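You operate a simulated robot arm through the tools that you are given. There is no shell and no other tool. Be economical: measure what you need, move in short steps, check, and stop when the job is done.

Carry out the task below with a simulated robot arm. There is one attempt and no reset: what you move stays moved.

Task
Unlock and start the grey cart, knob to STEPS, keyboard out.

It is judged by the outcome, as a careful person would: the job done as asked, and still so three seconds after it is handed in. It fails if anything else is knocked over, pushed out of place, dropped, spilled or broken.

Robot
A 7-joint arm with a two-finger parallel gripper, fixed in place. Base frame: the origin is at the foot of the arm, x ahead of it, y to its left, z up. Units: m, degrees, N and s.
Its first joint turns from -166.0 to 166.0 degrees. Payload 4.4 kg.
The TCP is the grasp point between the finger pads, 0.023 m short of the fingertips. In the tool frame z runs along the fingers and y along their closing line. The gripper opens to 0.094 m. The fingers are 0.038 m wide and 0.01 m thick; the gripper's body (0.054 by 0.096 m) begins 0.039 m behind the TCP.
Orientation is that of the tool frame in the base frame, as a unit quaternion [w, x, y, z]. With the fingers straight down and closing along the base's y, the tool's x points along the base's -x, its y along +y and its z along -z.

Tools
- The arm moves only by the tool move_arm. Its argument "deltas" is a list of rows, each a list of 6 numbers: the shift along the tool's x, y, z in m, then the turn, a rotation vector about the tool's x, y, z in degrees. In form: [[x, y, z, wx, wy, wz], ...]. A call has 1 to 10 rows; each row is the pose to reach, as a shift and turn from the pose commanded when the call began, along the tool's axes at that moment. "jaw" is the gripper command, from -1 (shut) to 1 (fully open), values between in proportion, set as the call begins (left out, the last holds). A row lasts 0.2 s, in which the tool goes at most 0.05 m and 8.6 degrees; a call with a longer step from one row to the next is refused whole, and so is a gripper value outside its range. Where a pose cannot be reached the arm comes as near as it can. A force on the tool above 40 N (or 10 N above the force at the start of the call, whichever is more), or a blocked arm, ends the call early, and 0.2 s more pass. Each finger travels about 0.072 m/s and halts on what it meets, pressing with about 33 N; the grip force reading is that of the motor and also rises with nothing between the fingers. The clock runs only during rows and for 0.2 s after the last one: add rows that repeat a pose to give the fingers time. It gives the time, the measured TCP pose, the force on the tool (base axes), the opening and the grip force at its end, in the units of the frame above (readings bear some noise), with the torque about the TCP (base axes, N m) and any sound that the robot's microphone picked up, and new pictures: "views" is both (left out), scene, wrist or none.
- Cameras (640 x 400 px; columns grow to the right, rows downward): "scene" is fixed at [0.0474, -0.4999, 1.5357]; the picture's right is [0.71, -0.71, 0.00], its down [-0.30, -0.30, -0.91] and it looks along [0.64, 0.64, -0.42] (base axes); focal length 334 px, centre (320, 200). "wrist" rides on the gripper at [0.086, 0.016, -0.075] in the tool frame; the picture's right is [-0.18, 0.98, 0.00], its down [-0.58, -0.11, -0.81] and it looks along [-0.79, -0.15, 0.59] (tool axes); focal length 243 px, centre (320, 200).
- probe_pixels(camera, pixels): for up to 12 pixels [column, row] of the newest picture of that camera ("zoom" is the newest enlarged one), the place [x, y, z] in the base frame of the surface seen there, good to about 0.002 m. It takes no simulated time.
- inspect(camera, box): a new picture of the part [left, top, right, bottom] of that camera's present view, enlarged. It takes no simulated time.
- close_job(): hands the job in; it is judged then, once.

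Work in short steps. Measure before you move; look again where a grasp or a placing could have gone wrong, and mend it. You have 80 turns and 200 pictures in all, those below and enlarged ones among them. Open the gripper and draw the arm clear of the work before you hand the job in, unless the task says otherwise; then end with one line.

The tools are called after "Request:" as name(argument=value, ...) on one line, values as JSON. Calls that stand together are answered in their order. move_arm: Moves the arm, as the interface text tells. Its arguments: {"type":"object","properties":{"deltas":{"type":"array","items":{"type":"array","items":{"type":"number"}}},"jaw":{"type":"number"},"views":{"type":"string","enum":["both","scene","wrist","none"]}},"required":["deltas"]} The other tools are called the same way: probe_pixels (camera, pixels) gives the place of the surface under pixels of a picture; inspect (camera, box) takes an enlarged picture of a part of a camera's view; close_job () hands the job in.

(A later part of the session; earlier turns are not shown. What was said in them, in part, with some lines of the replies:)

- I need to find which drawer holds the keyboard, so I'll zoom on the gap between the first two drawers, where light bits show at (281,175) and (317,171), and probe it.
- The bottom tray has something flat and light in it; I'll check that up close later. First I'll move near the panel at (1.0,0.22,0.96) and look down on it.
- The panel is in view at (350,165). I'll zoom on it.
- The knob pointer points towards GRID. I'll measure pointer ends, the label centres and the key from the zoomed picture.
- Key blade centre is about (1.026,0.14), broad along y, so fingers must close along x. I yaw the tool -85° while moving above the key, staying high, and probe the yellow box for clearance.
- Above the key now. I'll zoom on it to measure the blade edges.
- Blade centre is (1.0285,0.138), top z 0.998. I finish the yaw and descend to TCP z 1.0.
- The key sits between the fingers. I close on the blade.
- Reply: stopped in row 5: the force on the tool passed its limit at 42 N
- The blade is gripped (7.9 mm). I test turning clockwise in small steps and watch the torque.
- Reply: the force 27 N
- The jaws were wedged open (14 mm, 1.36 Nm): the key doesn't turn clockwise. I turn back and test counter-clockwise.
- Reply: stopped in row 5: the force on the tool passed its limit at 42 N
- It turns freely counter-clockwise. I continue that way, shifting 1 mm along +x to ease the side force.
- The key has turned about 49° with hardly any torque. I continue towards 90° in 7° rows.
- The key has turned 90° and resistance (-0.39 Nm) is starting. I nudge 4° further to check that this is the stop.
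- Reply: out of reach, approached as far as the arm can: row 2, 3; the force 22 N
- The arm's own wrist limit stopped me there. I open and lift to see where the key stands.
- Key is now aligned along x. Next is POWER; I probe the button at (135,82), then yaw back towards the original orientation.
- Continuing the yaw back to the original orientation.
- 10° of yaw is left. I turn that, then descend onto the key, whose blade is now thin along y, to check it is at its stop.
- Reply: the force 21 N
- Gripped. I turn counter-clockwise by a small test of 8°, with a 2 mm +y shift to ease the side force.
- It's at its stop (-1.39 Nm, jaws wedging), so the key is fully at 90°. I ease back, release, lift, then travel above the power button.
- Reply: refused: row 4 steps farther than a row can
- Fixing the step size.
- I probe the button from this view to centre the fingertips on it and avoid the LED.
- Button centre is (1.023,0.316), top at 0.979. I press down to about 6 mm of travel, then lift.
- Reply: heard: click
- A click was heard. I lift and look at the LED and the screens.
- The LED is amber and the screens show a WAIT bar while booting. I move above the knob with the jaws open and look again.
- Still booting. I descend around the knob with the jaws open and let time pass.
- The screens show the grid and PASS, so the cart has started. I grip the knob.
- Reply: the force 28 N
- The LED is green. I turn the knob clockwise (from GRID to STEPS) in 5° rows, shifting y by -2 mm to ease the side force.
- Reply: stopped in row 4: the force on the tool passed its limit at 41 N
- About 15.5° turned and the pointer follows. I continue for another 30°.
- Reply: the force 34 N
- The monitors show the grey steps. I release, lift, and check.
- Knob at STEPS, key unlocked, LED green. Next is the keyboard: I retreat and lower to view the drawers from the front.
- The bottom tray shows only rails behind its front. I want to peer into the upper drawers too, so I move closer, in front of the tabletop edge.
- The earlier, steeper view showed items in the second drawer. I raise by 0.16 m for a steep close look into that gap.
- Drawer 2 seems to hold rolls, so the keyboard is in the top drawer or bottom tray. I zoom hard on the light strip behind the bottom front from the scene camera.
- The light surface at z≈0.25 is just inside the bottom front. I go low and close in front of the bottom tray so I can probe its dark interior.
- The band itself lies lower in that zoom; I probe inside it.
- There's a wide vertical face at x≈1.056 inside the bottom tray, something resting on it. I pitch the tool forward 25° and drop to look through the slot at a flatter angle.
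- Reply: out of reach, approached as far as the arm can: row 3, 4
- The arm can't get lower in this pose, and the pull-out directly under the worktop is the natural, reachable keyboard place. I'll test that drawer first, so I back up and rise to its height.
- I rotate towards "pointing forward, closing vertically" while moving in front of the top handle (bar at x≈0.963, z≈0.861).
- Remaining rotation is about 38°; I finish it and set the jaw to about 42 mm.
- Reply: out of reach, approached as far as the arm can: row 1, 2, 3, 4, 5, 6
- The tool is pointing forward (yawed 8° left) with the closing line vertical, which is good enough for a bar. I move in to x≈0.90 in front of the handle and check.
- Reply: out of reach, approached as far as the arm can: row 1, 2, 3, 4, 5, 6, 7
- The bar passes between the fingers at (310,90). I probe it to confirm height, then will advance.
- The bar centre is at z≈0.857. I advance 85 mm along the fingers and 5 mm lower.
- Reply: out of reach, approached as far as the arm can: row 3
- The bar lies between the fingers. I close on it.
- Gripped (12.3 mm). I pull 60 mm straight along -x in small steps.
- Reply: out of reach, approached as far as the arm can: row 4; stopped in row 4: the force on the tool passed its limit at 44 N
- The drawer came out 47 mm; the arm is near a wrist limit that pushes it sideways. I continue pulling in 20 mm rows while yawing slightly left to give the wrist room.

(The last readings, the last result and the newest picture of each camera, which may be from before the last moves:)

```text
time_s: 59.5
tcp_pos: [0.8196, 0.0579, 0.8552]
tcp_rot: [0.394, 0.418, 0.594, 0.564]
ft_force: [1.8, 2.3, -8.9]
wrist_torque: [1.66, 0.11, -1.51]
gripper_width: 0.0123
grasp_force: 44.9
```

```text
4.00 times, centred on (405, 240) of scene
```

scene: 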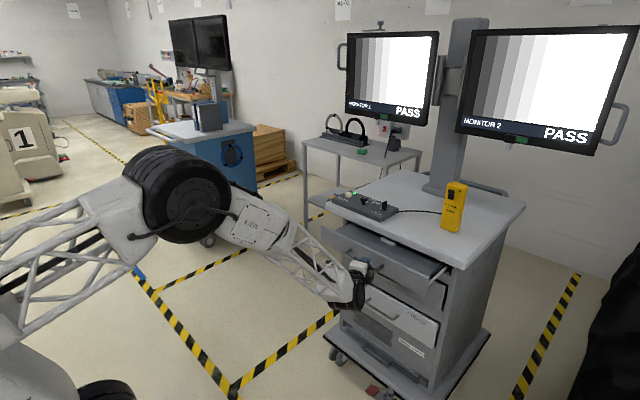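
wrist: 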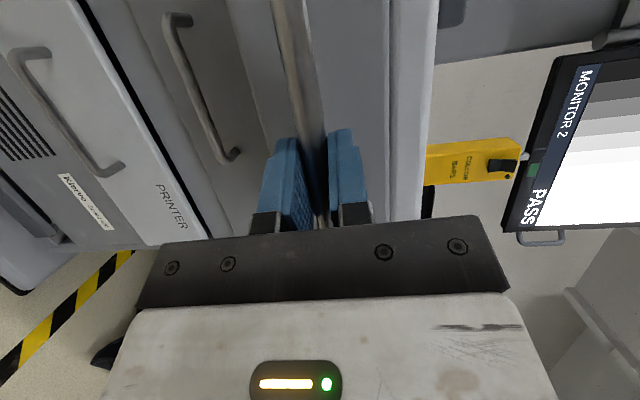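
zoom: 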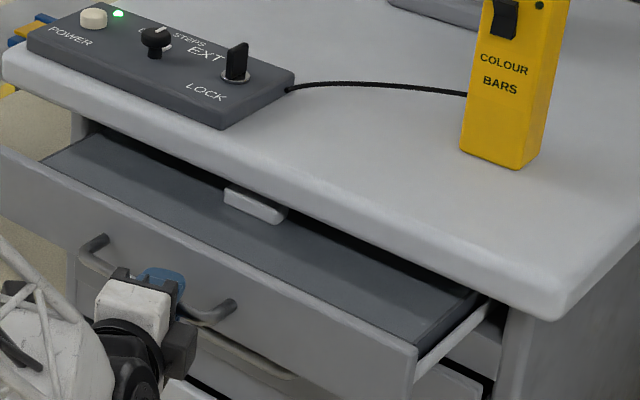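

The drawer is out about 0.15 m and a small light object is visible inside at (385,241). I pull another 80 mm to see the contents.

Request:
move_arm(deltas=[[0.0071, -0.001, -0.0187, 0, 1.5, 0], [0.0142, -0.002, -0.0374, 0, 3, 0], [0.0213, -0.003, -0.0561, 0, 4.5, 0], [0.0284, -0.004, -0.0748, 0, 6, 0]])

Request:
inspect(camera="scene", box=[310, 190, 480, 300])

```text
time_s: 60.5
tcp_pos: [0.7401, 0.0595, 0.8556]
tcp_rot: [0.363, 0.388, 0.613, 0.585]
ft_force: [0.9, -10.7, -16.5]
wrist_torque: [1.78, 0.18, -1.49]
gripper_width: 0.0123
grasp_force: 45.3
```

scene: 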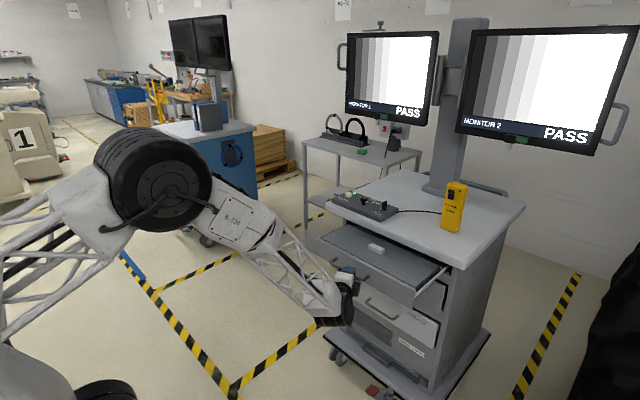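
wrist: 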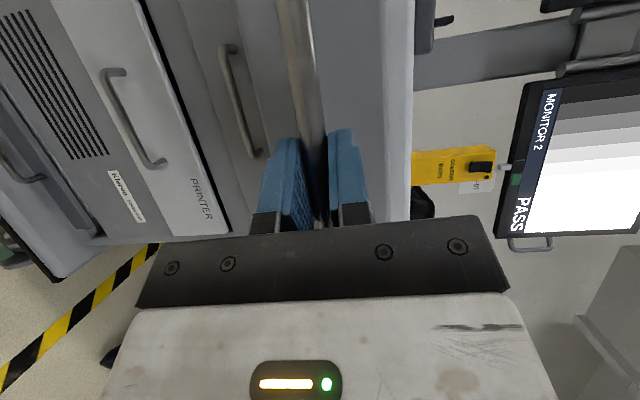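

```text
3.64 times, centred on (395, 245) of scene
```

zoom: 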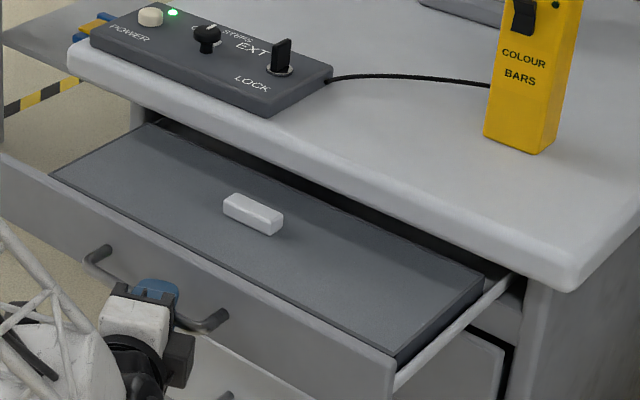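

Inside lies a dark slab with a light block on top, like a cover with a grip. I zoom and probe it.

Request:
inspect(camera="scene", box=[345, 222, 450, 285])

Request:
probe_pixels(camera="scene", pixels=[[378, 245], [378, 252], [350, 240], [420, 285], [430, 275], [352, 226], [400, 250], [325, 237], [385, 262], [372, 244], [386, 249], [416, 270]])

```text
6.10 times, centred on (398, 254) of scene
```

zoom: 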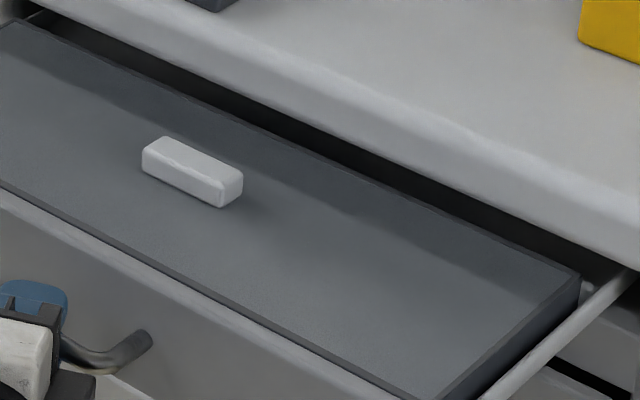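

```text
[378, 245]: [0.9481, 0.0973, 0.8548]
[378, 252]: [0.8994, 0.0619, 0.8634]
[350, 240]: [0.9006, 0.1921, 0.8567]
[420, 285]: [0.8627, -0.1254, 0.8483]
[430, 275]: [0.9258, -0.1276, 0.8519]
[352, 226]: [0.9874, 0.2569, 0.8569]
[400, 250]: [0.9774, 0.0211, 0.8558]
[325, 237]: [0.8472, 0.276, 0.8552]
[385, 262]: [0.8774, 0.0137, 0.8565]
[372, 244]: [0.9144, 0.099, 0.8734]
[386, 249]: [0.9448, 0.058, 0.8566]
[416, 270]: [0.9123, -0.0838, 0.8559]
```

The slab top is at z≈0.856 and its back edge is still under the worktop. I pull further until the drawer is clear or stops.

Request:
move_arm(deltas=[[0.009, -0.001, -0.0178, 0, 1.5, 0], [0.018, -0.002, -0.0356, 0, 3, 0], [0.027, -0.003, -0.0534, 0, 4.5, 0], [0.036, -0.004, -0.0712, 0, 6, 0]])

Request:
inspect(camera="scene", box=[310, 190, 480, 300])

```text
time_s: 61.1
tcp_pos: [0.7133, 0.0587, 0.8557]
tcp_rot: [0.351, 0.379, 0.619, 0.592]
ft_force: [26.7, 0.6, -12.7]
wrist_torque: [1.95, 0.03, -0.29]
gripper_width: 0.0121
grasp_force: 44.9
stopped in row 2: the force on the tool passed its limit at 82 N (the readings are from after the stop); the commanded pose is now the measured one
```

scene: 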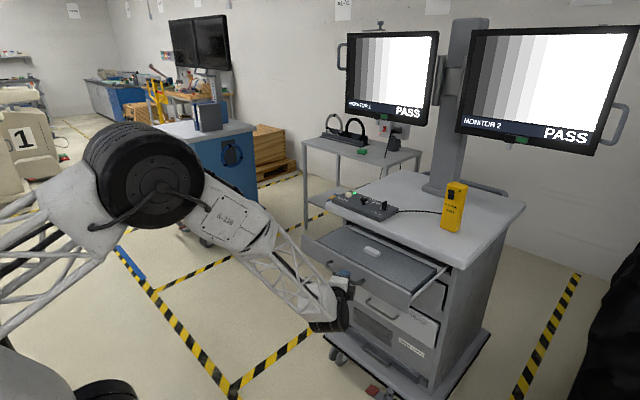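
wrist: 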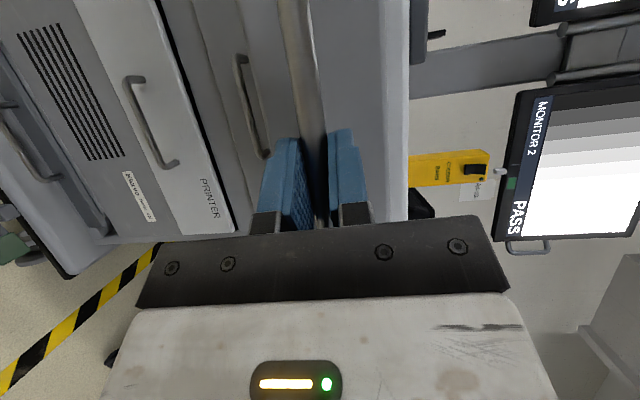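

```text
3.64 times, centred on (395, 245) of scene
```

zoom: 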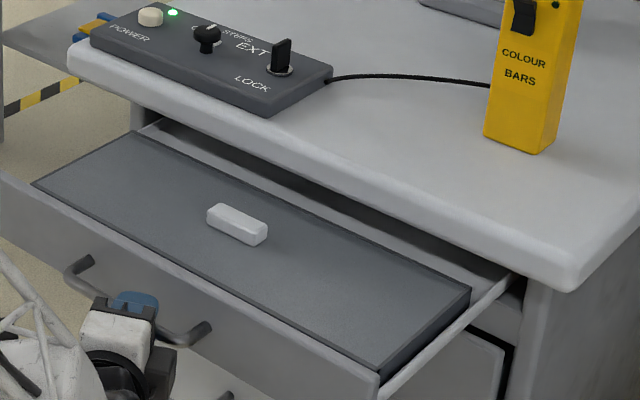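

The drawer hit its end stop (0.25 m out). I open the jaw and back off along the fingers.

Request:
move_arm(deltas=[[0, 0, 0, 0, 0, 0], [0, 0, 0, 0, 0, 0], [0, 0, -0.04, 0, 0, 0], [0, 0, -0.08, 0, 0, 0], [0, 0, -0.1, 0, 0, 0]], jaw=0, views="scene")

Request:
probe_pixels(camera="scene", pixels=[[385, 208], [348, 199], [452, 207], [372, 246], [434, 268], [348, 229], [318, 240], [412, 290], [372, 253], [433, 272], [412, 262]])

```text
time_s: 62.3
tcp_pos: [0.6236, 0.011, 0.8627]
tcp_rot: [0.352, 0.376, 0.62, 0.592]
ft_force: [-0.2, 0.0, 0.3]
wrist_torque: [-0.01, -0.01, 0.02]
gripper_width: 0.047
grasp_force: 0.1
```

scene: 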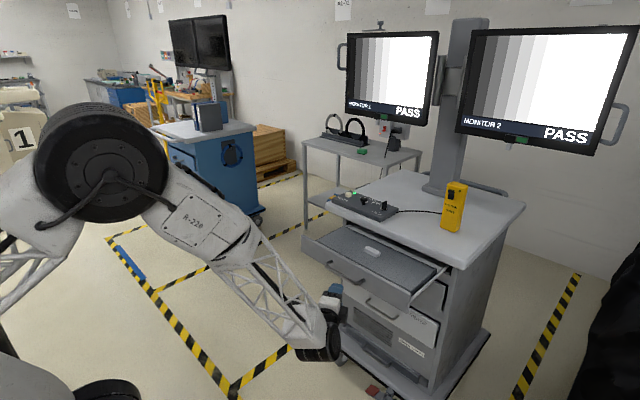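

```text
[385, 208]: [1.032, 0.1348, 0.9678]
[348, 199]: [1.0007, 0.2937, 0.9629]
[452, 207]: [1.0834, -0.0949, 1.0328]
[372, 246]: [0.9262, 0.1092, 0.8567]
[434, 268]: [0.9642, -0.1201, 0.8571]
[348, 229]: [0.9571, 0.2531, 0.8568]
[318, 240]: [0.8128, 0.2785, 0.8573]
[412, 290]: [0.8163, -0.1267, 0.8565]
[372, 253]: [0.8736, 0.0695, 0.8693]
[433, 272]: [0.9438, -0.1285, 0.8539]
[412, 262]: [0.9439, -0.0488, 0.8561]
```

The slab is 0.165 × 0.41 m, keyboard-sized, lying at x 0.80–0.965. I rise and turn the tool back to pointing down for a look from above.

Request:
move_arm(deltas=[[0, 0.024, 0, 6.4, 3.8, -4.1], [0, 0.048, 0, 12.8, 7.6, -8.1], [0, 0.072, 0, 19.2, 11.4, -12.2], [0, 0.096, 0, 25.6, 15.3, -16.3], [0, 0.12, 0, 32, 19.1, -20.3], [0.005, 0.144, 0.02, 38.5, 22.9, -24.4], [0.01, 0.168, 0.04, 44.9, 26.7, -28.5], [0.015, 0.192, 0.06, 51.3, 30.5, -32.5], [0.02, 0.216, 0.08, 57.7, 34.3, -36.6], [0.024, 0.24, 0.103, 64.1, 38.1, -40.7]], views="none")

```text
time_s: 64.5
tcp_pos: [0.7155, 0.0863, 1.0975]
tcp_rot: [0.071, 0.077, 0.987, 0.119]
ft_force: [0.2, -0.5, 0.0]
wrist_torque: [0.0, 0.03, 0.0]
gripper_width: 0.0471
grasp_force: 0.0
```

Request:
move_arm(deltas=[[0, 0, 0, 4.5, 2.7, -2.9], [0, 0, 0, 9, 5.4, -5.8], [0, 0, 0, 13.6, 8.1, -8.8], [0, 0, 0, 13.6, 8.1, -8.8]])

Request:
inspect(camera="wrist", box=[140, 20, 480, 230])

```text
time_s: 65.5
tcp_pos: [0.7162, 0.0847, 1.0963]
tcp_rot: [0.002, 0.001, 1.0, 0.001]
ft_force: [-0.7, 0.2, 0.2]
wrist_torque: [0.03, -0.03, 0.04]
gripper_width: 0.0469
grasp_force: 0.1
```

scene: 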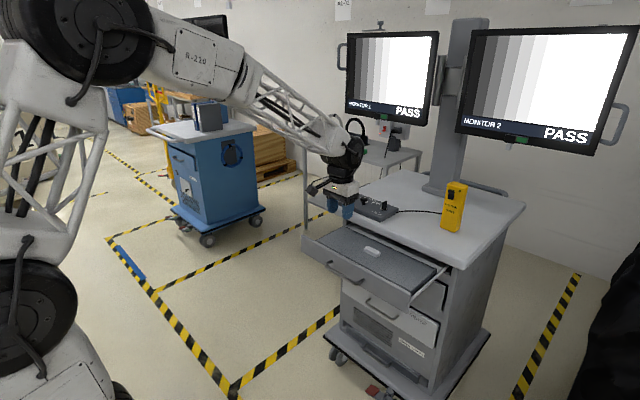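
wrist: 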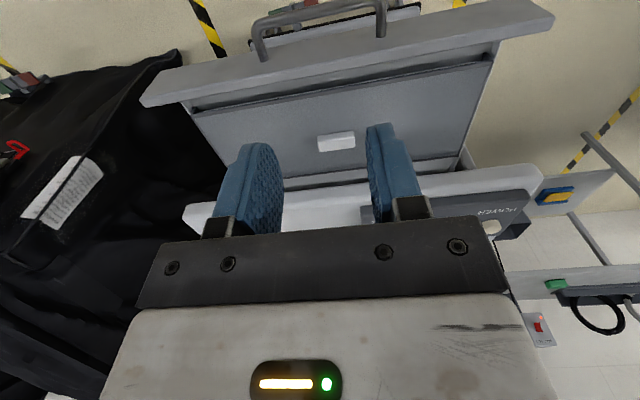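

```text
1.88 times, centred on (310, 125) of wrist
```

zoom: 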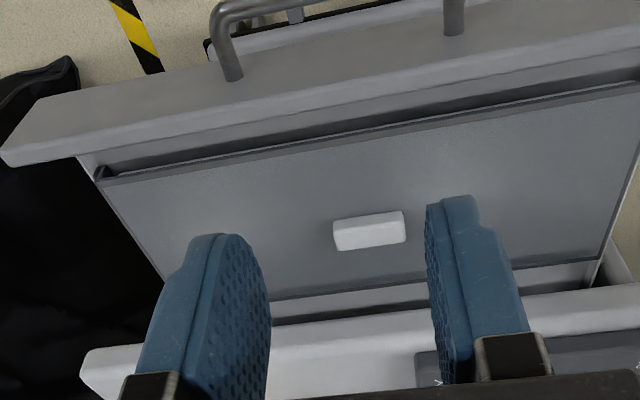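

I zoom on the slab's edges to see what's beneath it.

Request:
inspect(camera="wrist", box=[185, 80, 285, 140])

Request:
inspect(camera="wrist", box=[280, 140, 480, 200])

Request:
inspect(camera="wrist", box=[410, 40, 510, 100])

Request:
probe_pixels(camera="wrist", pixels=[[337, 141], [337, 135], [318, 142], [355, 138], [337, 150], [195, 110], [482, 66], [350, 82], [350, 92], [330, 170], [330, 178], [300, 90]])

```text
6.40 times, centred on (235, 110) of wrist
```

zoom: 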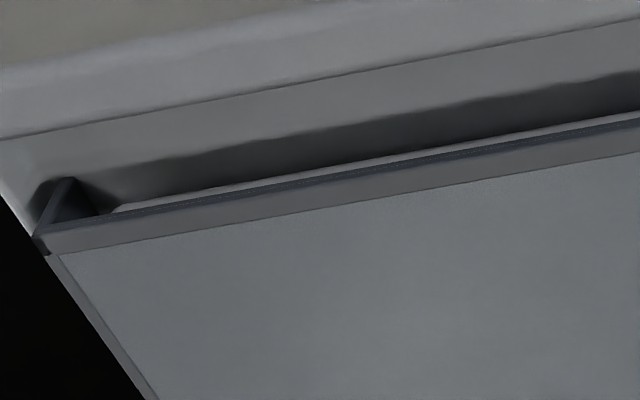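

```text
3.20 times, centred on (380, 170) of wrist
```

zoom: 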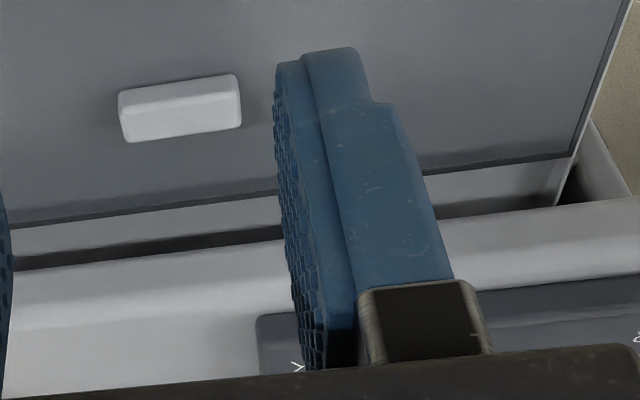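

```text
6.40 times, centred on (460, 70) of wrist
```

zoom: 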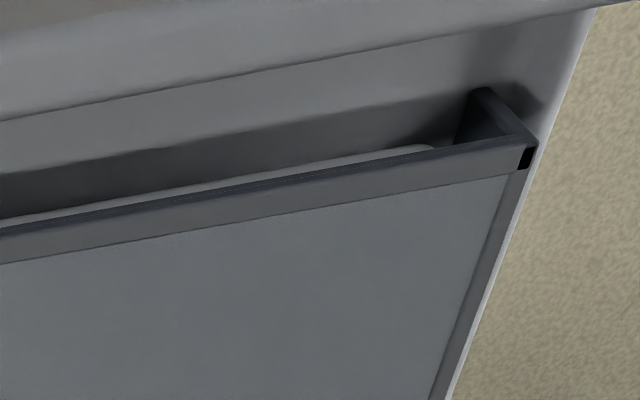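

```text
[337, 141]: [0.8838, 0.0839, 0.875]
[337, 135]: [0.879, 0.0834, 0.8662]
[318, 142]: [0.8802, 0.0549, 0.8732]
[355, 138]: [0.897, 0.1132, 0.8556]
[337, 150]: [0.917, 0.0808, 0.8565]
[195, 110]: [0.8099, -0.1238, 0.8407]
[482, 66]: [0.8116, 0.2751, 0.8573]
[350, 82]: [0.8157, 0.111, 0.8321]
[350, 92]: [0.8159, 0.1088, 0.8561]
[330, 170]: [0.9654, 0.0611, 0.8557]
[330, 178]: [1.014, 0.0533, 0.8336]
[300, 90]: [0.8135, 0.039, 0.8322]
```

The slab is a raised cover with side walls, and a light rounded-corner object shows under its front edge. I zoom and probe that strip and the drawer front.

Request:
inspect(camera="wrist", box=[180, 95, 230, 125])

Request:
inspect(camera="wrist", box=[455, 45, 505, 75])

Request:
probe_pixels(camera="zoom", pixels=[[150, 250], [250, 228], [330, 212], [350, 235], [400, 200], [200, 100], [200, 160], [200, 40], [420, 120], [60, 290], [300, 300], [460, 210]])

```text
12.80 times, centred on (205, 110) of wrist
```

zoom: 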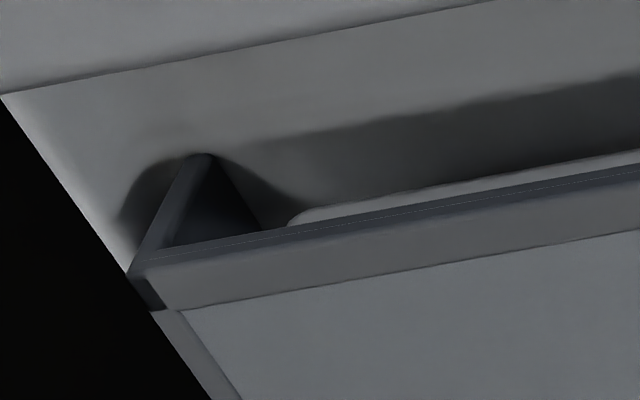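

```text
12.80 times, centred on (480, 60) of wrist
```

zoom: 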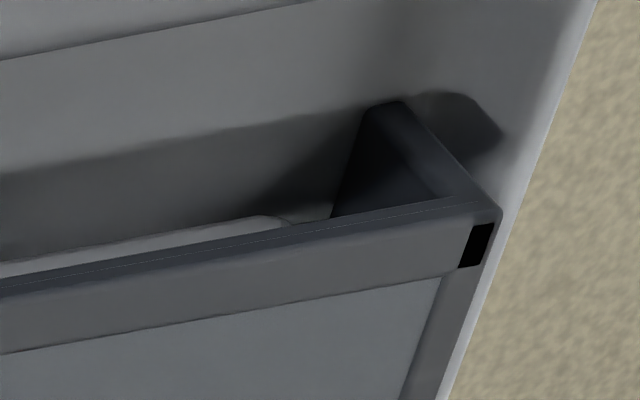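

```text
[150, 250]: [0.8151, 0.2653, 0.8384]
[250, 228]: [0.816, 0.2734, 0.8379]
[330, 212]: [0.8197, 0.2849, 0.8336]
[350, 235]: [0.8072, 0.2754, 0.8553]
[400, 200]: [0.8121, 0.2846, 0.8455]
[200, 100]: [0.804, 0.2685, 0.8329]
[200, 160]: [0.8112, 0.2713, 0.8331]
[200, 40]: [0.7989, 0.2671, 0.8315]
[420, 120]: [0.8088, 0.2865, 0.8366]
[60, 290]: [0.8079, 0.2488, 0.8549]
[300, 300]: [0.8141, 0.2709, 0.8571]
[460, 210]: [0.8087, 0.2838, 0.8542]
```

Under the cover is a light keyboard-sized body, so for the keyboard to be out the cover should come off. I check the cart top for a place to set a 0.15 × 0.41 m cover.

Request:
inspect(camera="scene", box=[320, 150, 540, 290])

Request:
probe_pixels(camera="scene", pixels=[[426, 190], [445, 196], [475, 190], [410, 180], [400, 195], [425, 200], [480, 225], [515, 207], [440, 211], [415, 211], [470, 250], [396, 185]])

```text
2.86 times, centred on (430, 220) of scene
```

zoom: 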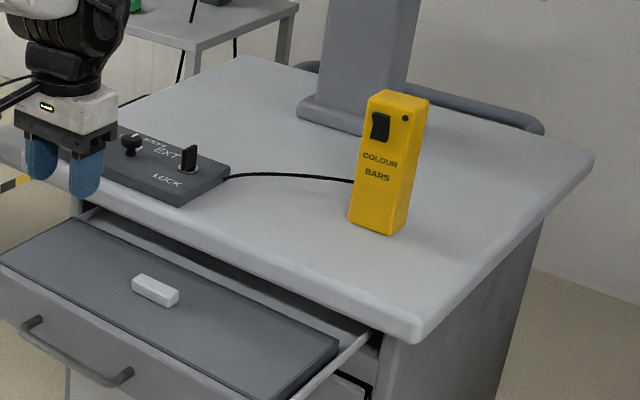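

```text
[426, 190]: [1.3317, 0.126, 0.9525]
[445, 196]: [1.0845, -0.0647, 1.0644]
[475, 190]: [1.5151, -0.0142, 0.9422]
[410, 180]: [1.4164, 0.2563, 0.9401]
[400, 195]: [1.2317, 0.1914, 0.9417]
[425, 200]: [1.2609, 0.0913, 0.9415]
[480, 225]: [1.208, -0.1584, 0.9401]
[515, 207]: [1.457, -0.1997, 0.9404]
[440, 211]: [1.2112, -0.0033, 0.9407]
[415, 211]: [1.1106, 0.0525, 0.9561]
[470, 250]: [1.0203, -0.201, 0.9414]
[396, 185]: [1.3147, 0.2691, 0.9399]
```

I probe the monitors and cable for clearance before testing reach behind the panel.

Request:
probe_pixels(camera="scene", pixels=[[350, 116], [420, 126], [458, 132], [590, 152], [436, 35], [500, 80], [415, 210], [425, 211], [405, 211], [350, 40]])

Request:
inspect(camera="scene", box=[380, 190, 480, 245])

```text
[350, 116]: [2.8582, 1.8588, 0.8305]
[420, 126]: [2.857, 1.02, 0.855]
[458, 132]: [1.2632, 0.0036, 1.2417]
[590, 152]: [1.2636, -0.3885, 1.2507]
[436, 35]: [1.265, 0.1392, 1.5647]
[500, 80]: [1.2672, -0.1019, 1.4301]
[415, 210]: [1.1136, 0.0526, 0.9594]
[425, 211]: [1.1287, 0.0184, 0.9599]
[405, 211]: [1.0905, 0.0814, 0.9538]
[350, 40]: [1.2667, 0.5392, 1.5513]
```

```text
6.40 times, centred on (430, 218) of scene
```

zoom: 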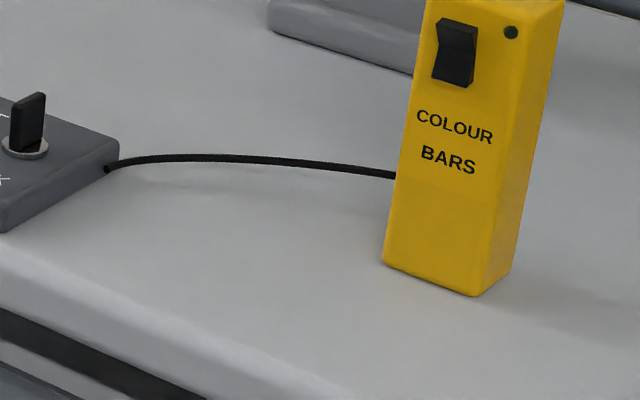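

The monitors overhang the rear half at x≈1.265, so that spot is risky. I take a shallower look under the cover's front edge first, to be sure what it is.

Request:
move_arm(deltas=[[0.04, 0, 0.02, 0, 0, 0], [0.08, 0, 0.04, 0, 0, 0], [0.12, 0, 0.06, 0, 0, 0], [0.16, 0, 0.08, 0, 0, 0]], views="wrist")

Request:
inspect(camera="wrist", box=[160, 80, 480, 230])

Request:
inspect(camera="wrist", box=[210, 130, 310, 180])

```text
time_s: 66.5
tcp_pos: [0.5516, 0.0849, 1.014]
tcp_rot: [0.001, 0.0, 1.0, 0.003]
ft_force: [0.3, 0.0, 0.2]
wrist_torque: [0.01, -0.02, 0.0]
gripper_width: 0.047
grasp_force: 0.0
```

wrist: 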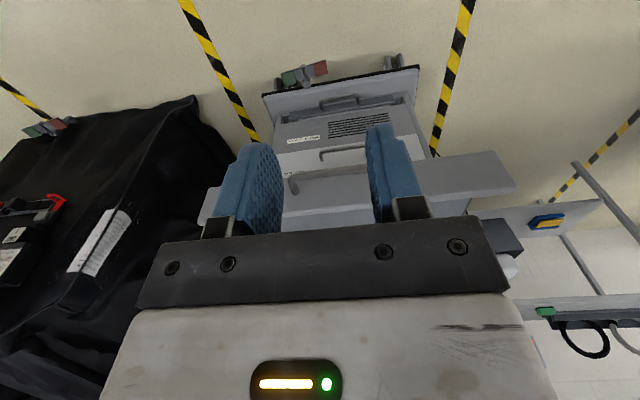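

```text
2.00 times, centred on (320, 155) of wrist
```

zoom: 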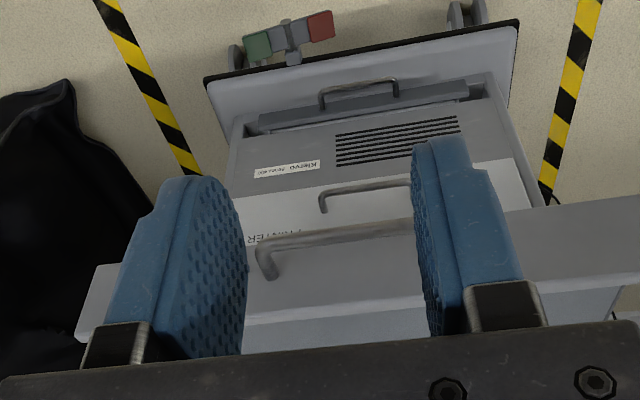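

```text
6.40 times, centred on (260, 155) of wrist
```

zoom: 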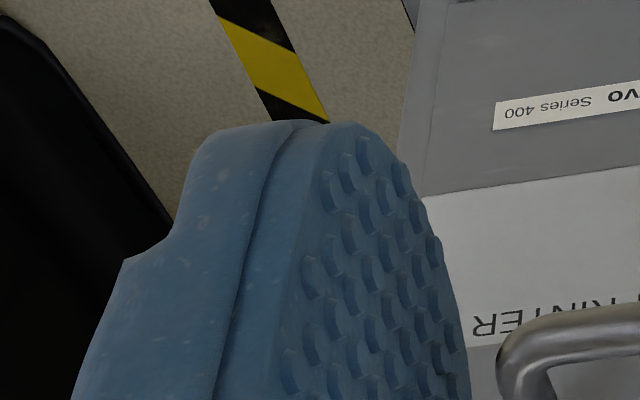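

The drawer front blocks that view. I'll test the cover: move above its grip block at (0.888,0.084) with the jaws open.

Request:
move_arm(deltas=[[-0.045, 0, 0, 0, 0, 0], [-0.09, 0, 0, 0, 0, 0], [-0.135, 0, 0, 0, 0, 0], [-0.18, 0, 0, 0, 0, 0], [-0.225, 0, 0, 0, 0, 0], [-0.27, 0, 0, 0, 0, 0], [-0.315, 0, 0.02, 0, 0, 0], [-0.336, 0, 0.05, 0, 0, 0], [-0.336, 0, 0.07, 0, 0, 0]], jaw=1)

Request:
probe_pixels(camera="wrist", pixels=[[300, 10], [560, 10], [60, 20]])

```text
time_s: 68.5
tcp_pos: [0.8924, 0.0847, 0.9458]
tcp_rot: [0.003, 0.001, 1.0, 0.002]
ft_force: [-0.8, -0.5, 1.2]
wrist_torque: [-0.02, -0.02, -0.03]
gripper_width: 0.094
grasp_force: 0.1
```

scene: 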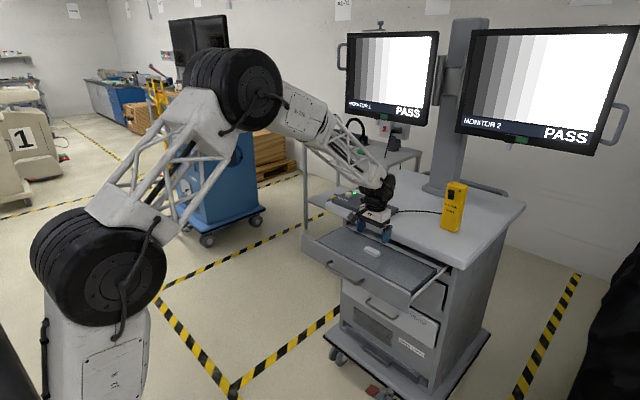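
wrist: 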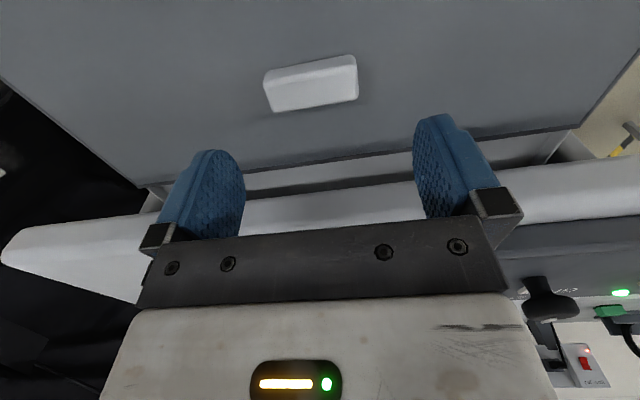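

```text
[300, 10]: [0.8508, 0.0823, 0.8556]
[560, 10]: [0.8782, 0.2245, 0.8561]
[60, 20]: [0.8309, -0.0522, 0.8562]
```

Request:
probe_pixels(camera="wrist", pixels=[[312, 70], [312, 80], [268, 80], [354, 66], [312, 92], [312, 104], [312, 112]])

```text
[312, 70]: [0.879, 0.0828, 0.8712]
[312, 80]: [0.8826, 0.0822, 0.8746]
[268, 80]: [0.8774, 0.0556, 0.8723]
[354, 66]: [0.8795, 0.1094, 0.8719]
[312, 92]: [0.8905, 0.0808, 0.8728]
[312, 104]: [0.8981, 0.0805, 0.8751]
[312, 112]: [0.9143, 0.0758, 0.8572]
```

The block spans y 0.055–0.110, x 0.878–0.90, top 0.875. I descend to tip height 0.861 and close on it.

Request:
move_arm(deltas=[[0.003, -0.002, 0.03, 0, 0, 0], [0.003, -0.002, 0.062, 0, 0, 0], [0.003, -0.002, 0.062, 0, 0, 0]], views="none")

Request:
move_arm(deltas=[[0, 0, 0, 0, 0, 0], [0, 0, 0, 0, 0, 0], [0, 0, 0, 0, 0, 0]], jaw=-1, views="wrist")

```text
time_s: 69.3
tcp_pos: [0.8898, 0.0825, 0.8847]
tcp_rot: [0.001, 0.001, 1.0, 0.003]
ft_force: [0.1, 0.3, -0.4]
wrist_torque: [0.01, -0.02, 0.0]
gripper_width: 0.0941
grasp_force: 0.1
```

```text
time_s: 70.1
tcp_pos: [0.8898, 0.0813, 0.8843]
tcp_rot: [0.002, 0.0, 1.0, 0.003]
ft_force: [0.4, 0.1, 0.2]
wrist_torque: [-0.08, -0.09, 0.04]
gripper_width: 0.0597
grasp_force: 33.2
```

wrist: 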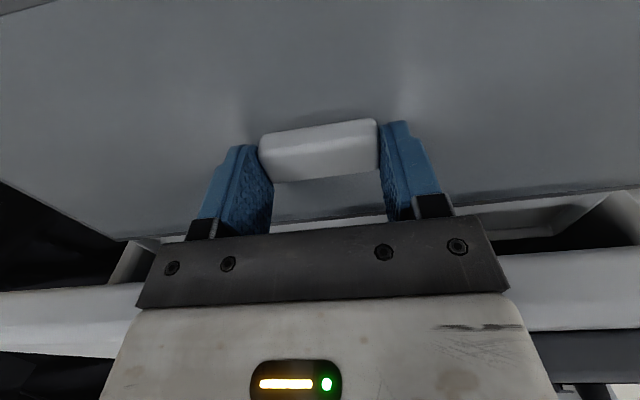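

Gripped with no side force, so the cover is loose. I lift it 12 mm and read the force.

Request:
move_arm(deltas=[[0, 0, -0.004, 0, 0, 0], [0, 0, -0.008, 0, 0, 0], [0, 0, -0.012, 0, 0, 0], [0, 0, -0.012, 0, 0, 0]])

Request:
inspect(camera="scene", box=[300, 200, 470, 310])

```text
time_s: 71.1
tcp_pos: [0.8905, 0.0829, 0.8969]
tcp_rot: [0.002, 0.001, 1.0, 0.003]
ft_force: [0.4, -0.2, -0.5]
wrist_torque: [0.0, -0.01, 0.02]
gripper_width: 0.0594
grasp_force: 33.1
```

scene: 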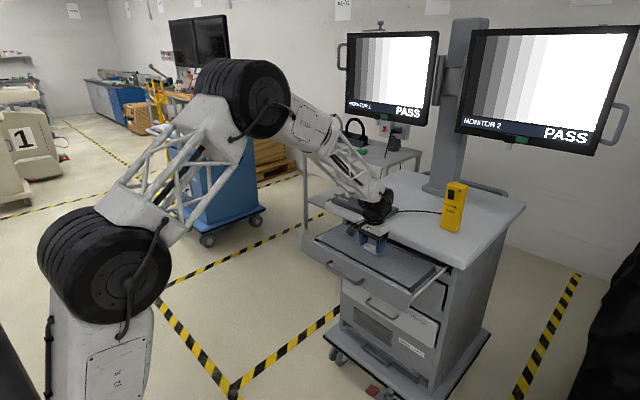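
wrist: 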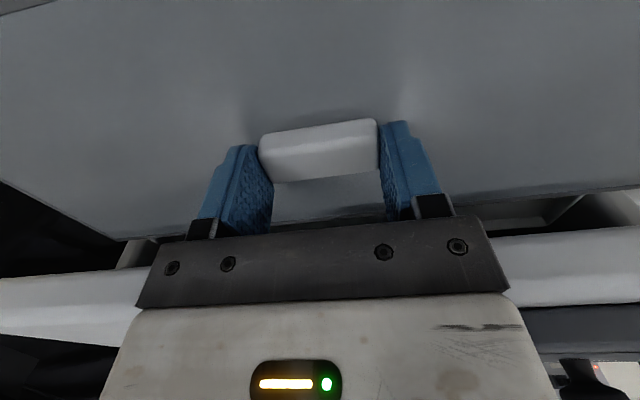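

```text
3.64 times, centred on (385, 255) of scene
```

zoom: 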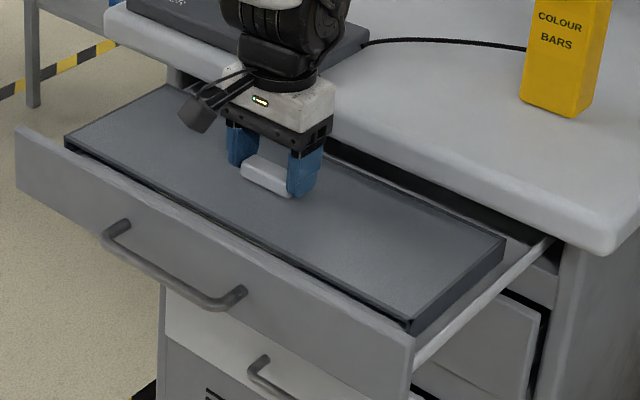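

The cover comes up freely. Before sliding it forward clear of the worktop edge, I probe the drawer front's inner edge, the cover edges and the worktop edge.

Request:
probe_pixels(camera="zoom", pixels=[[250, 225], [245, 235], [240, 245], [260, 215], [330, 262], [410, 318], [412, 338], [500, 238], [340, 160], [345, 120], [430, 190], [20, 140]])

```text
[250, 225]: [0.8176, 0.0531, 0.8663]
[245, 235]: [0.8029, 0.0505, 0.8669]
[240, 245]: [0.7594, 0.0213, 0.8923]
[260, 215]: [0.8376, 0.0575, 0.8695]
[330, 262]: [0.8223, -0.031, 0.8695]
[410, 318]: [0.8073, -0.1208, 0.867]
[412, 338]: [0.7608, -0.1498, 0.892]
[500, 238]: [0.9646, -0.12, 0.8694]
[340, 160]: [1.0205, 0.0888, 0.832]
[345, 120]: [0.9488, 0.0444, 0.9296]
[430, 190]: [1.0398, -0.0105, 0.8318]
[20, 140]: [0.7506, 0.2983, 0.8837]
```

Cover spans x 0.803–0.967; drawer front inner face 0.77, worktop edge 0.949. I lift 13 mm more, slide 26 mm towards me, then raise.

Request:
move_arm(deltas=[[0, 0, -0.007, 0, 0, 0], [0, 0, -0.013, 0, 0, 0], [0.009, 0, -0.013, 0, 0, 0], [0.018, 0, -0.013, 0, 0, 0], [0.026, 0, -0.013, 0, 0, 0], [0.026, 0, -0.013, 0, 0, 0], [0.026, 0, -0.03, 0, 0, 0], [0.026, 0, -0.06, 0, 0, 0]])

Request:
inspect(camera="scene", box=[300, 180, 470, 310])

```text
time_s: 72.9
tcp_pos: [0.8624, 0.0845, 0.9573]
tcp_rot: [0.0, 0.001, 1.0, 0.003]
ft_force: [-0.7, 0.6, -1.4]
wrist_torque: [-0.02, 0.01, 0.0]
gripper_width: 0.0593
grasp_force: 33.0
```

scene: 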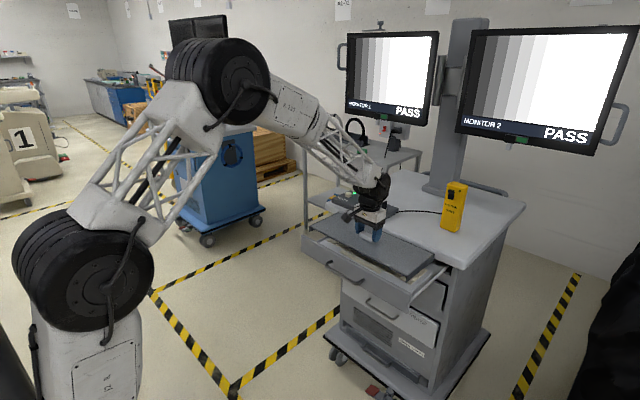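
wrist: 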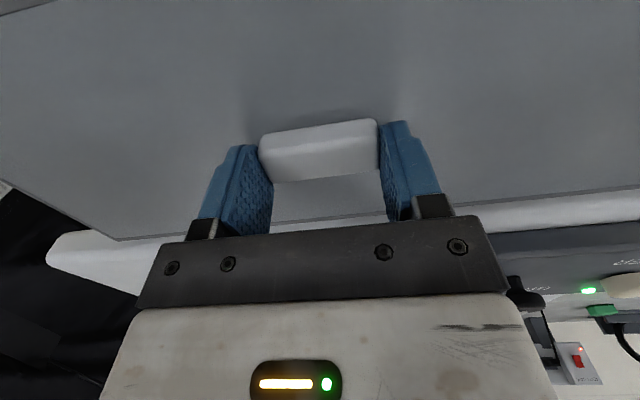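

```text
3.08 times, centred on (385, 245) of scene
```

zoom: 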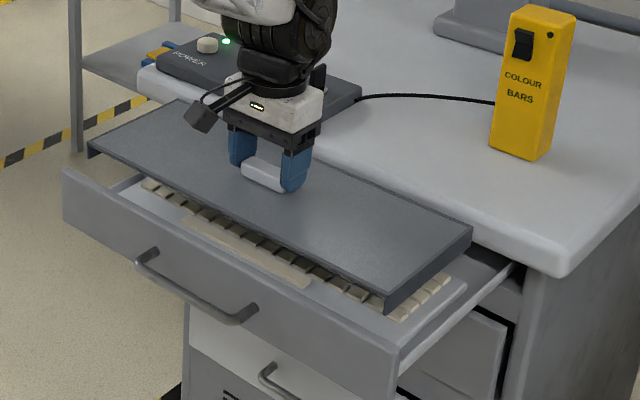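

The keyboard is uncovered. The only fitting place for the cover is the worktop behind the panel (x≈1.14–1.31). I probe clearances: wrist height, monitor 1's lower edge, yellow box and worktop left edge.

Request:
probe_pixels(camera="scene", pixels=[[372, 190], [376, 172], [384, 178], [366, 222], [375, 210], [349, 112], [425, 123], [436, 110], [462, 195], [464, 210], [386, 178], [395, 174]])

Request:
inspect(camera="scene", box=[310, 100, 480, 240])

```text
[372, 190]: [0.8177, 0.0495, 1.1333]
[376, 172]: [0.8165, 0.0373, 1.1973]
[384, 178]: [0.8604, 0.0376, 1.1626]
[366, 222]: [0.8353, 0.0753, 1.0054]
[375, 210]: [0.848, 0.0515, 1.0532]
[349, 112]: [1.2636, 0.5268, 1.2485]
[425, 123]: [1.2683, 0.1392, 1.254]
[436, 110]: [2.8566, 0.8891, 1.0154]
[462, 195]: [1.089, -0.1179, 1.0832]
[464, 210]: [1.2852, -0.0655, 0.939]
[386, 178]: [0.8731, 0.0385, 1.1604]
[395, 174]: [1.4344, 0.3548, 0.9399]
```

```text
2.86 times, centred on (395, 170) of scene
```

zoom: 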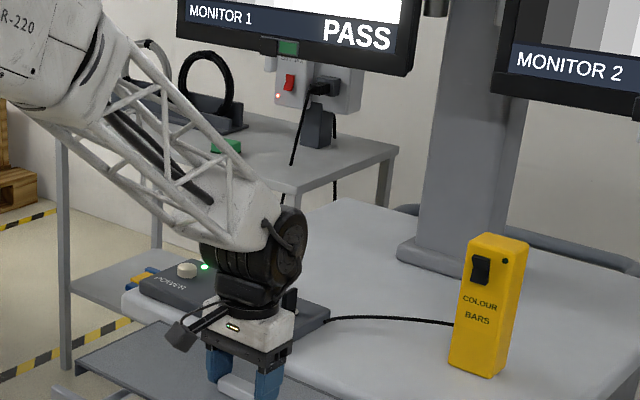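

I probe the wrist joint's top and forward extent accurately, relative to TCP (0.862, 0.0845, 0.957).

Request:
probe_pixels(camera="zoom", pixels=[[285, 212], [295, 210], [302, 230], [303, 260], [290, 285], [270, 200], [250, 185], [235, 165], [296, 300], [262, 232], [280, 225], [278, 195]])

```text
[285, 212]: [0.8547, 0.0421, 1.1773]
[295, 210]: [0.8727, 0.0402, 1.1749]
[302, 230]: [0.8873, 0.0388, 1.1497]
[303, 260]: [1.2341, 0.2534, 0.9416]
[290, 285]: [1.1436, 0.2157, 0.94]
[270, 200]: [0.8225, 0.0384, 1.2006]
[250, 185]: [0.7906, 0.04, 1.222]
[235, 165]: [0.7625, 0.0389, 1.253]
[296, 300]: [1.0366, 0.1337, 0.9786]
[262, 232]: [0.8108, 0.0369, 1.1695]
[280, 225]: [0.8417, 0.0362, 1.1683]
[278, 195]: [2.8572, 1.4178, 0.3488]
```

Wrist joint top is TCP+0.22 and forward extent TCP+0.035, so x≤1.222 with low height clears the monitors. I raise, shift to y 0.155 and go forward over the panel to x 1.05 first.

Request:
move_arm(deltas=[[0, 0.01, -0.04, 0, 0, 0], [0, 0.03, -0.08, 0, 0, 0], [0, 0.055, -0.115, 0, 0, 0], [-0.02, 0.0715, -0.115, 0, 0, 0], [-0.05, 0.0715, -0.115, 0, 0, 0], [-0.08, 0.0715, -0.115, 0, 0, 0], [-0.11, 0.0715, -0.115, 0, 0, 0], [-0.14, 0.0715, -0.115, 0, 0, 0], [-0.17, 0.0715, -0.115, 0, 0, 0], [-0.188, 0.0715, -0.115, 0, 0, 0]])

```text
time_s: 75.1
tcp_pos: [1.052, 0.1541, 1.0724]
tcp_rot: [0.002, 0.001, 1.0, 0.003]
ft_force: [-0.6, 0.7, 0.0]
wrist_torque: [0.01, 0.01, 0.01]
gripper_width: 0.0594
grasp_force: 33.6
```

scene: 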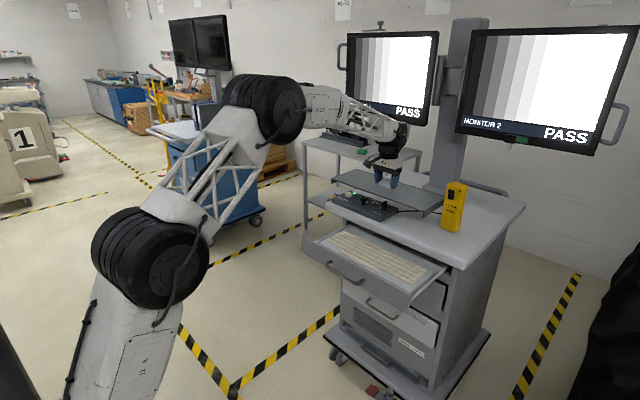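
wrist: 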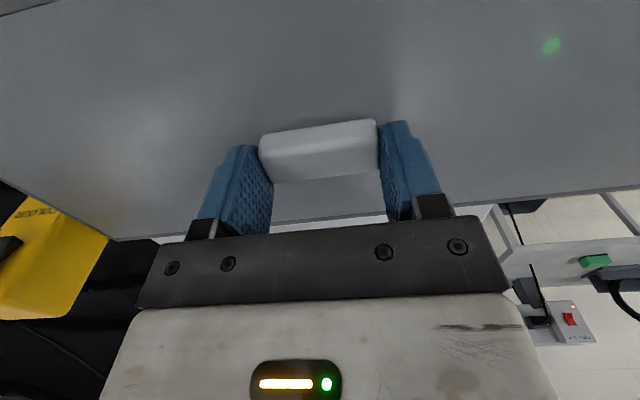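

The keyboard is fully visible and the cover is held level. I check the gap between the cover's right end and the yellow box, and the worktop's left edge.

Request:
inspect(camera="scene", box=[380, 150, 480, 240])

Request:
probe_pixels(camera="scene", pixels=[[440, 192], [442, 194], [425, 211], [333, 181], [345, 172], [447, 190], [450, 184], [460, 184], [466, 186], [443, 200]])

```text
4.44 times, centred on (430, 195) of scene
```

zoom: 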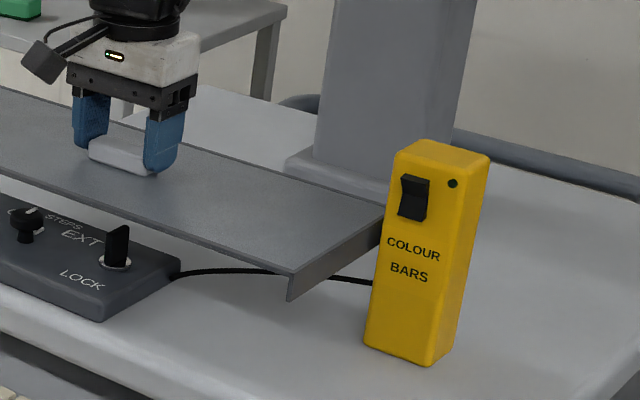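

```text
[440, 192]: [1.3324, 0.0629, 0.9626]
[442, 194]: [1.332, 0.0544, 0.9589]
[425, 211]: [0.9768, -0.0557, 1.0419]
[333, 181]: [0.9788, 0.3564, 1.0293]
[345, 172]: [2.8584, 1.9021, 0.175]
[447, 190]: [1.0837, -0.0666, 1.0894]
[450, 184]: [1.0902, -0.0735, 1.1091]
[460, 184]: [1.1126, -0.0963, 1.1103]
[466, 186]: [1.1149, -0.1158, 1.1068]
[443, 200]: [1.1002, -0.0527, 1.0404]
```

There's 12 mm to the yellow box. I go forward to x 1.17 at height, then down to TCP 1.025 (cover bottom ≈0.974).

Request:
move_arm(deltas=[[-0.02, 0.002, 0, 0, 0, 0], [-0.04, 0.002, 0, 0, 0, 0], [-0.06, 0.002, 0, 0, 0, 0], [-0.08, 0.002, 0, 0, 0, 0], [-0.1, 0.002, 0, 0, 0, 0], [-0.12, 0.002, 0, 0, 0, 0], [-0.12, 0.002, 0.025, 0, 0, 0], [-0.12, 0.002, 0.047, 0, 0, 0], [-0.12, 0.002, 0.047, 0, 0, 0]])

Request:
inspect(camera="scene", box=[330, 100, 490, 240])

```text
time_s: 77.1
tcp_pos: [1.1715, 0.1557, 1.0239]
tcp_rot: [0.002, 0.001, 1.0, 0.002]
ft_force: [0.4, 0.5, -1.4]
wrist_torque: [-0.01, -0.01, 0.01]
gripper_width: 0.0593
grasp_force: 32.9
```

scene: 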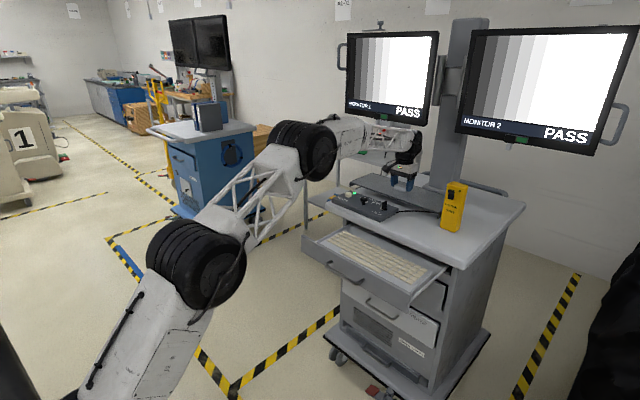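
wrist: 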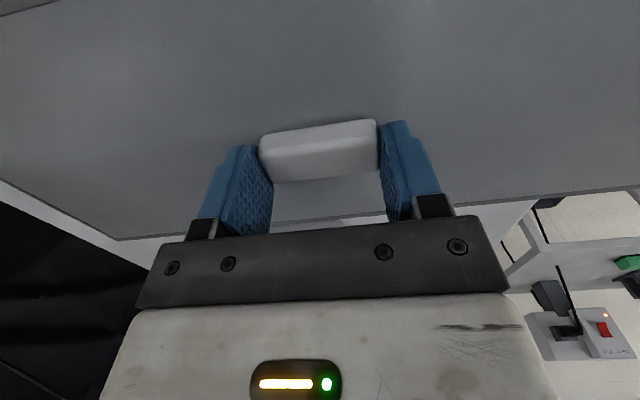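

```text
2.86 times, centred on (410, 170) of scene
5 turns are left
```

zoom: 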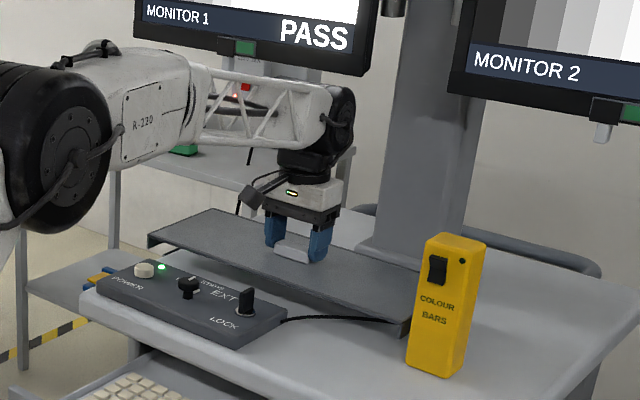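

Clear so far. I advance to x 1.217 low under the monitor's edge, then lower until the cover rests on the worktop.

Request:
move_arm(deltas=[[-0.015, 0, 0.004, 0, 0, 0], [-0.03, 0, 0.004, 0, 0, 0], [-0.046, -0.002, 0.005, 0, 0, 0], [-0.046, -0.003, 0.013, 0, 0, 0], [-0.046, -0.003, 0.021, 0, 0, 0], [-0.046, -0.003, 0.027, 0, 0, 0], [-0.046, -0.003, 0.031, 0, 0, 0], [-0.046, -0.003, 0.033, 0, 0, 0]])

Request:
inspect(camera="scene", box=[330, 130, 490, 240])

```text
time_s: 78.9
tcp_pos: [1.2173, 0.1536, 0.9933]
tcp_rot: [0.002, 0.001, 1.0, 0.002]
ft_force: [-0.3, 1.9, 2.4]
wrist_torque: [-0.83, 0.33, -0.05]
gripper_width: 0.0592
grasp_force: 32.9
```

scene: 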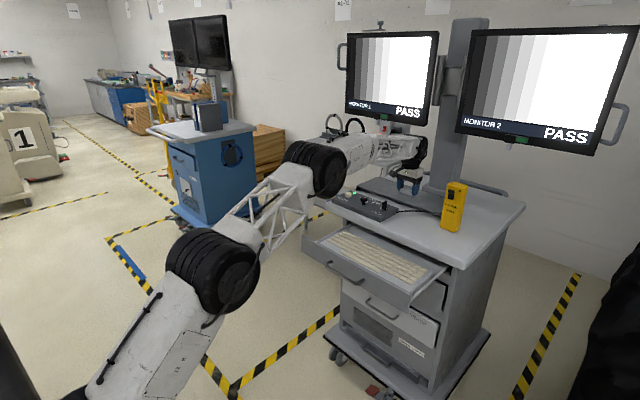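
wrist: 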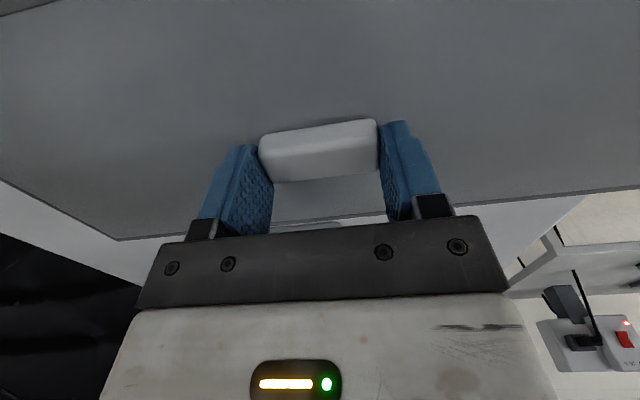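

```text
3.64 times, centred on (410, 185) of scene
4 turns are left
```

zoom: 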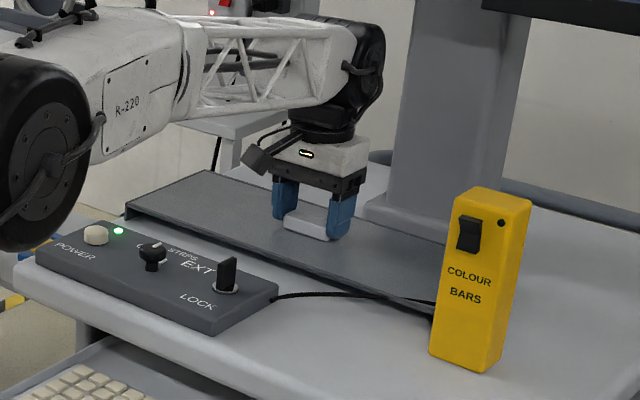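

The cover is resting on the worktop. I open, lift just over the grip block, back out from under the monitor, then rise clear.

Request:
move_arm(deltas=[[0, 0, 0, 0, 0, 0], [0, 0, 0, 0, 0, 0], [0, 0, 0, 0, 0, 0], [0, 0, -0.012, 0, 0, 0], [0, 0, -0.023, 0, 0, 0], [0.035, 0, -0.023, 0, 0, 0], [0.065, 0, -0.05, 0, 0, 0], [0.095, 0, -0.085, 0, 0, 0], [0.13, 0, -0.115, 0, 0, 0], [0.175, 0, -0.125, 0, 0, 0]], jaw=1)

Request:
inspect(camera="scene", box=[310, 140, 490, 290])

```text
time_s: 81.1
tcp_pos: [1.0409, 0.152, 1.1167]
tcp_rot: [0.0, 0.001, 1.0, 0.002]
ft_force: [-0.1, 0.0, -0.7]
wrist_torque: [-0.01, -0.02, -0.03]
gripper_width: 0.0939
grasp_force: 0.0
```

scene: 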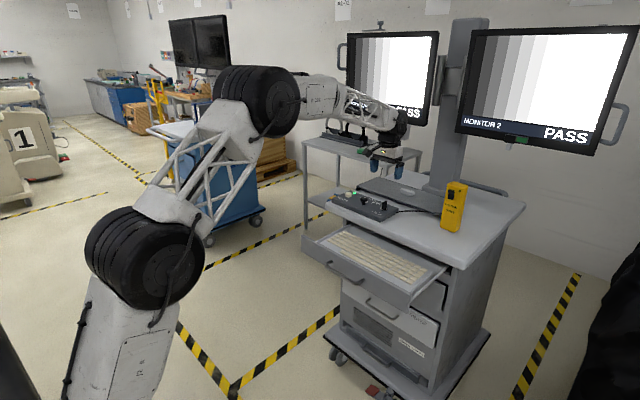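
wrist: 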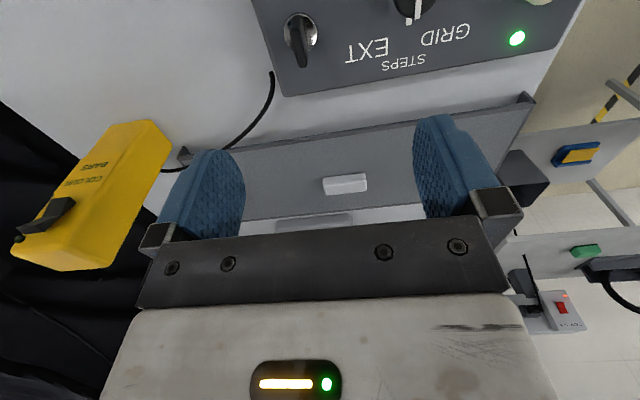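

```text
2.67 times, centred on (400, 215) of scene
3 turns are left
```

zoom: 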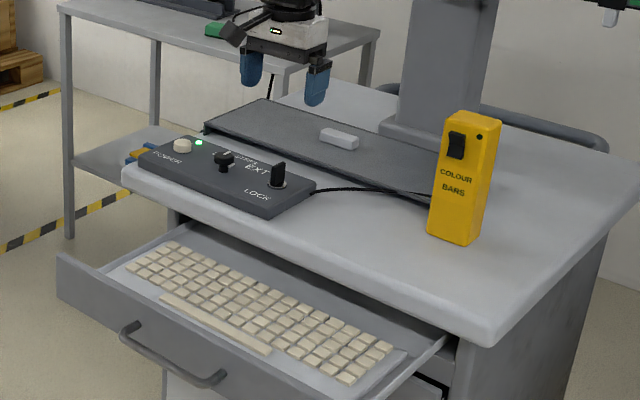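

The cover lies flat behind the panel, nothing else was disturbed, and the screens show STEPS with PASS. I draw the arm back clear.

Request:
move_arm(deltas=[[0.045, 0, -0.01, 0, 0, 0], [0.09, 0, -0.02, 0, 0, 0], [0.135, 0, -0.03, 0, 0, 0], [0.18, 0, -0.05, 0, 0, 0], [0.225, 0, -0.07, 0, 0, 0], [0.27, 0, -0.09, 0, 0, 0], [0.315, 0, -0.11, 0, 0, 0], [0.36, 0, -0.13, 0, 0, 0], [0.405, 0, -0.15, 0, 0, 0], [0.45, 0, -0.17, 0, 0, 0]], views="scene")

```text
time_s: 83.3
tcp_pos: [0.5944, 0.1569, 1.2847]
tcp_rot: [0.0, 0.001, 1.0, 0.002]
ft_force: [0.7, 0.3, 0.3]
wrist_torque: [0.0, 0.02, 0.03]
gripper_width: 0.0942
grasp_force: 0.1
2 turns are left
```

scene: 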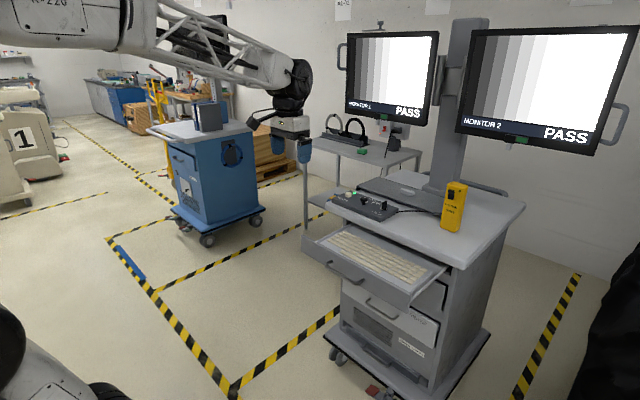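

The arm is clear and everything is in its final state, so I hand the job in.

Request:
close_job()

```text
The job is handed in.
```

The grey cart is unlocked and running (PASS on both monitors), the knob is at STEPS, and the keyboard drawer is fully out with its dust cover lifted off and laid on the worktop behind the control panel.
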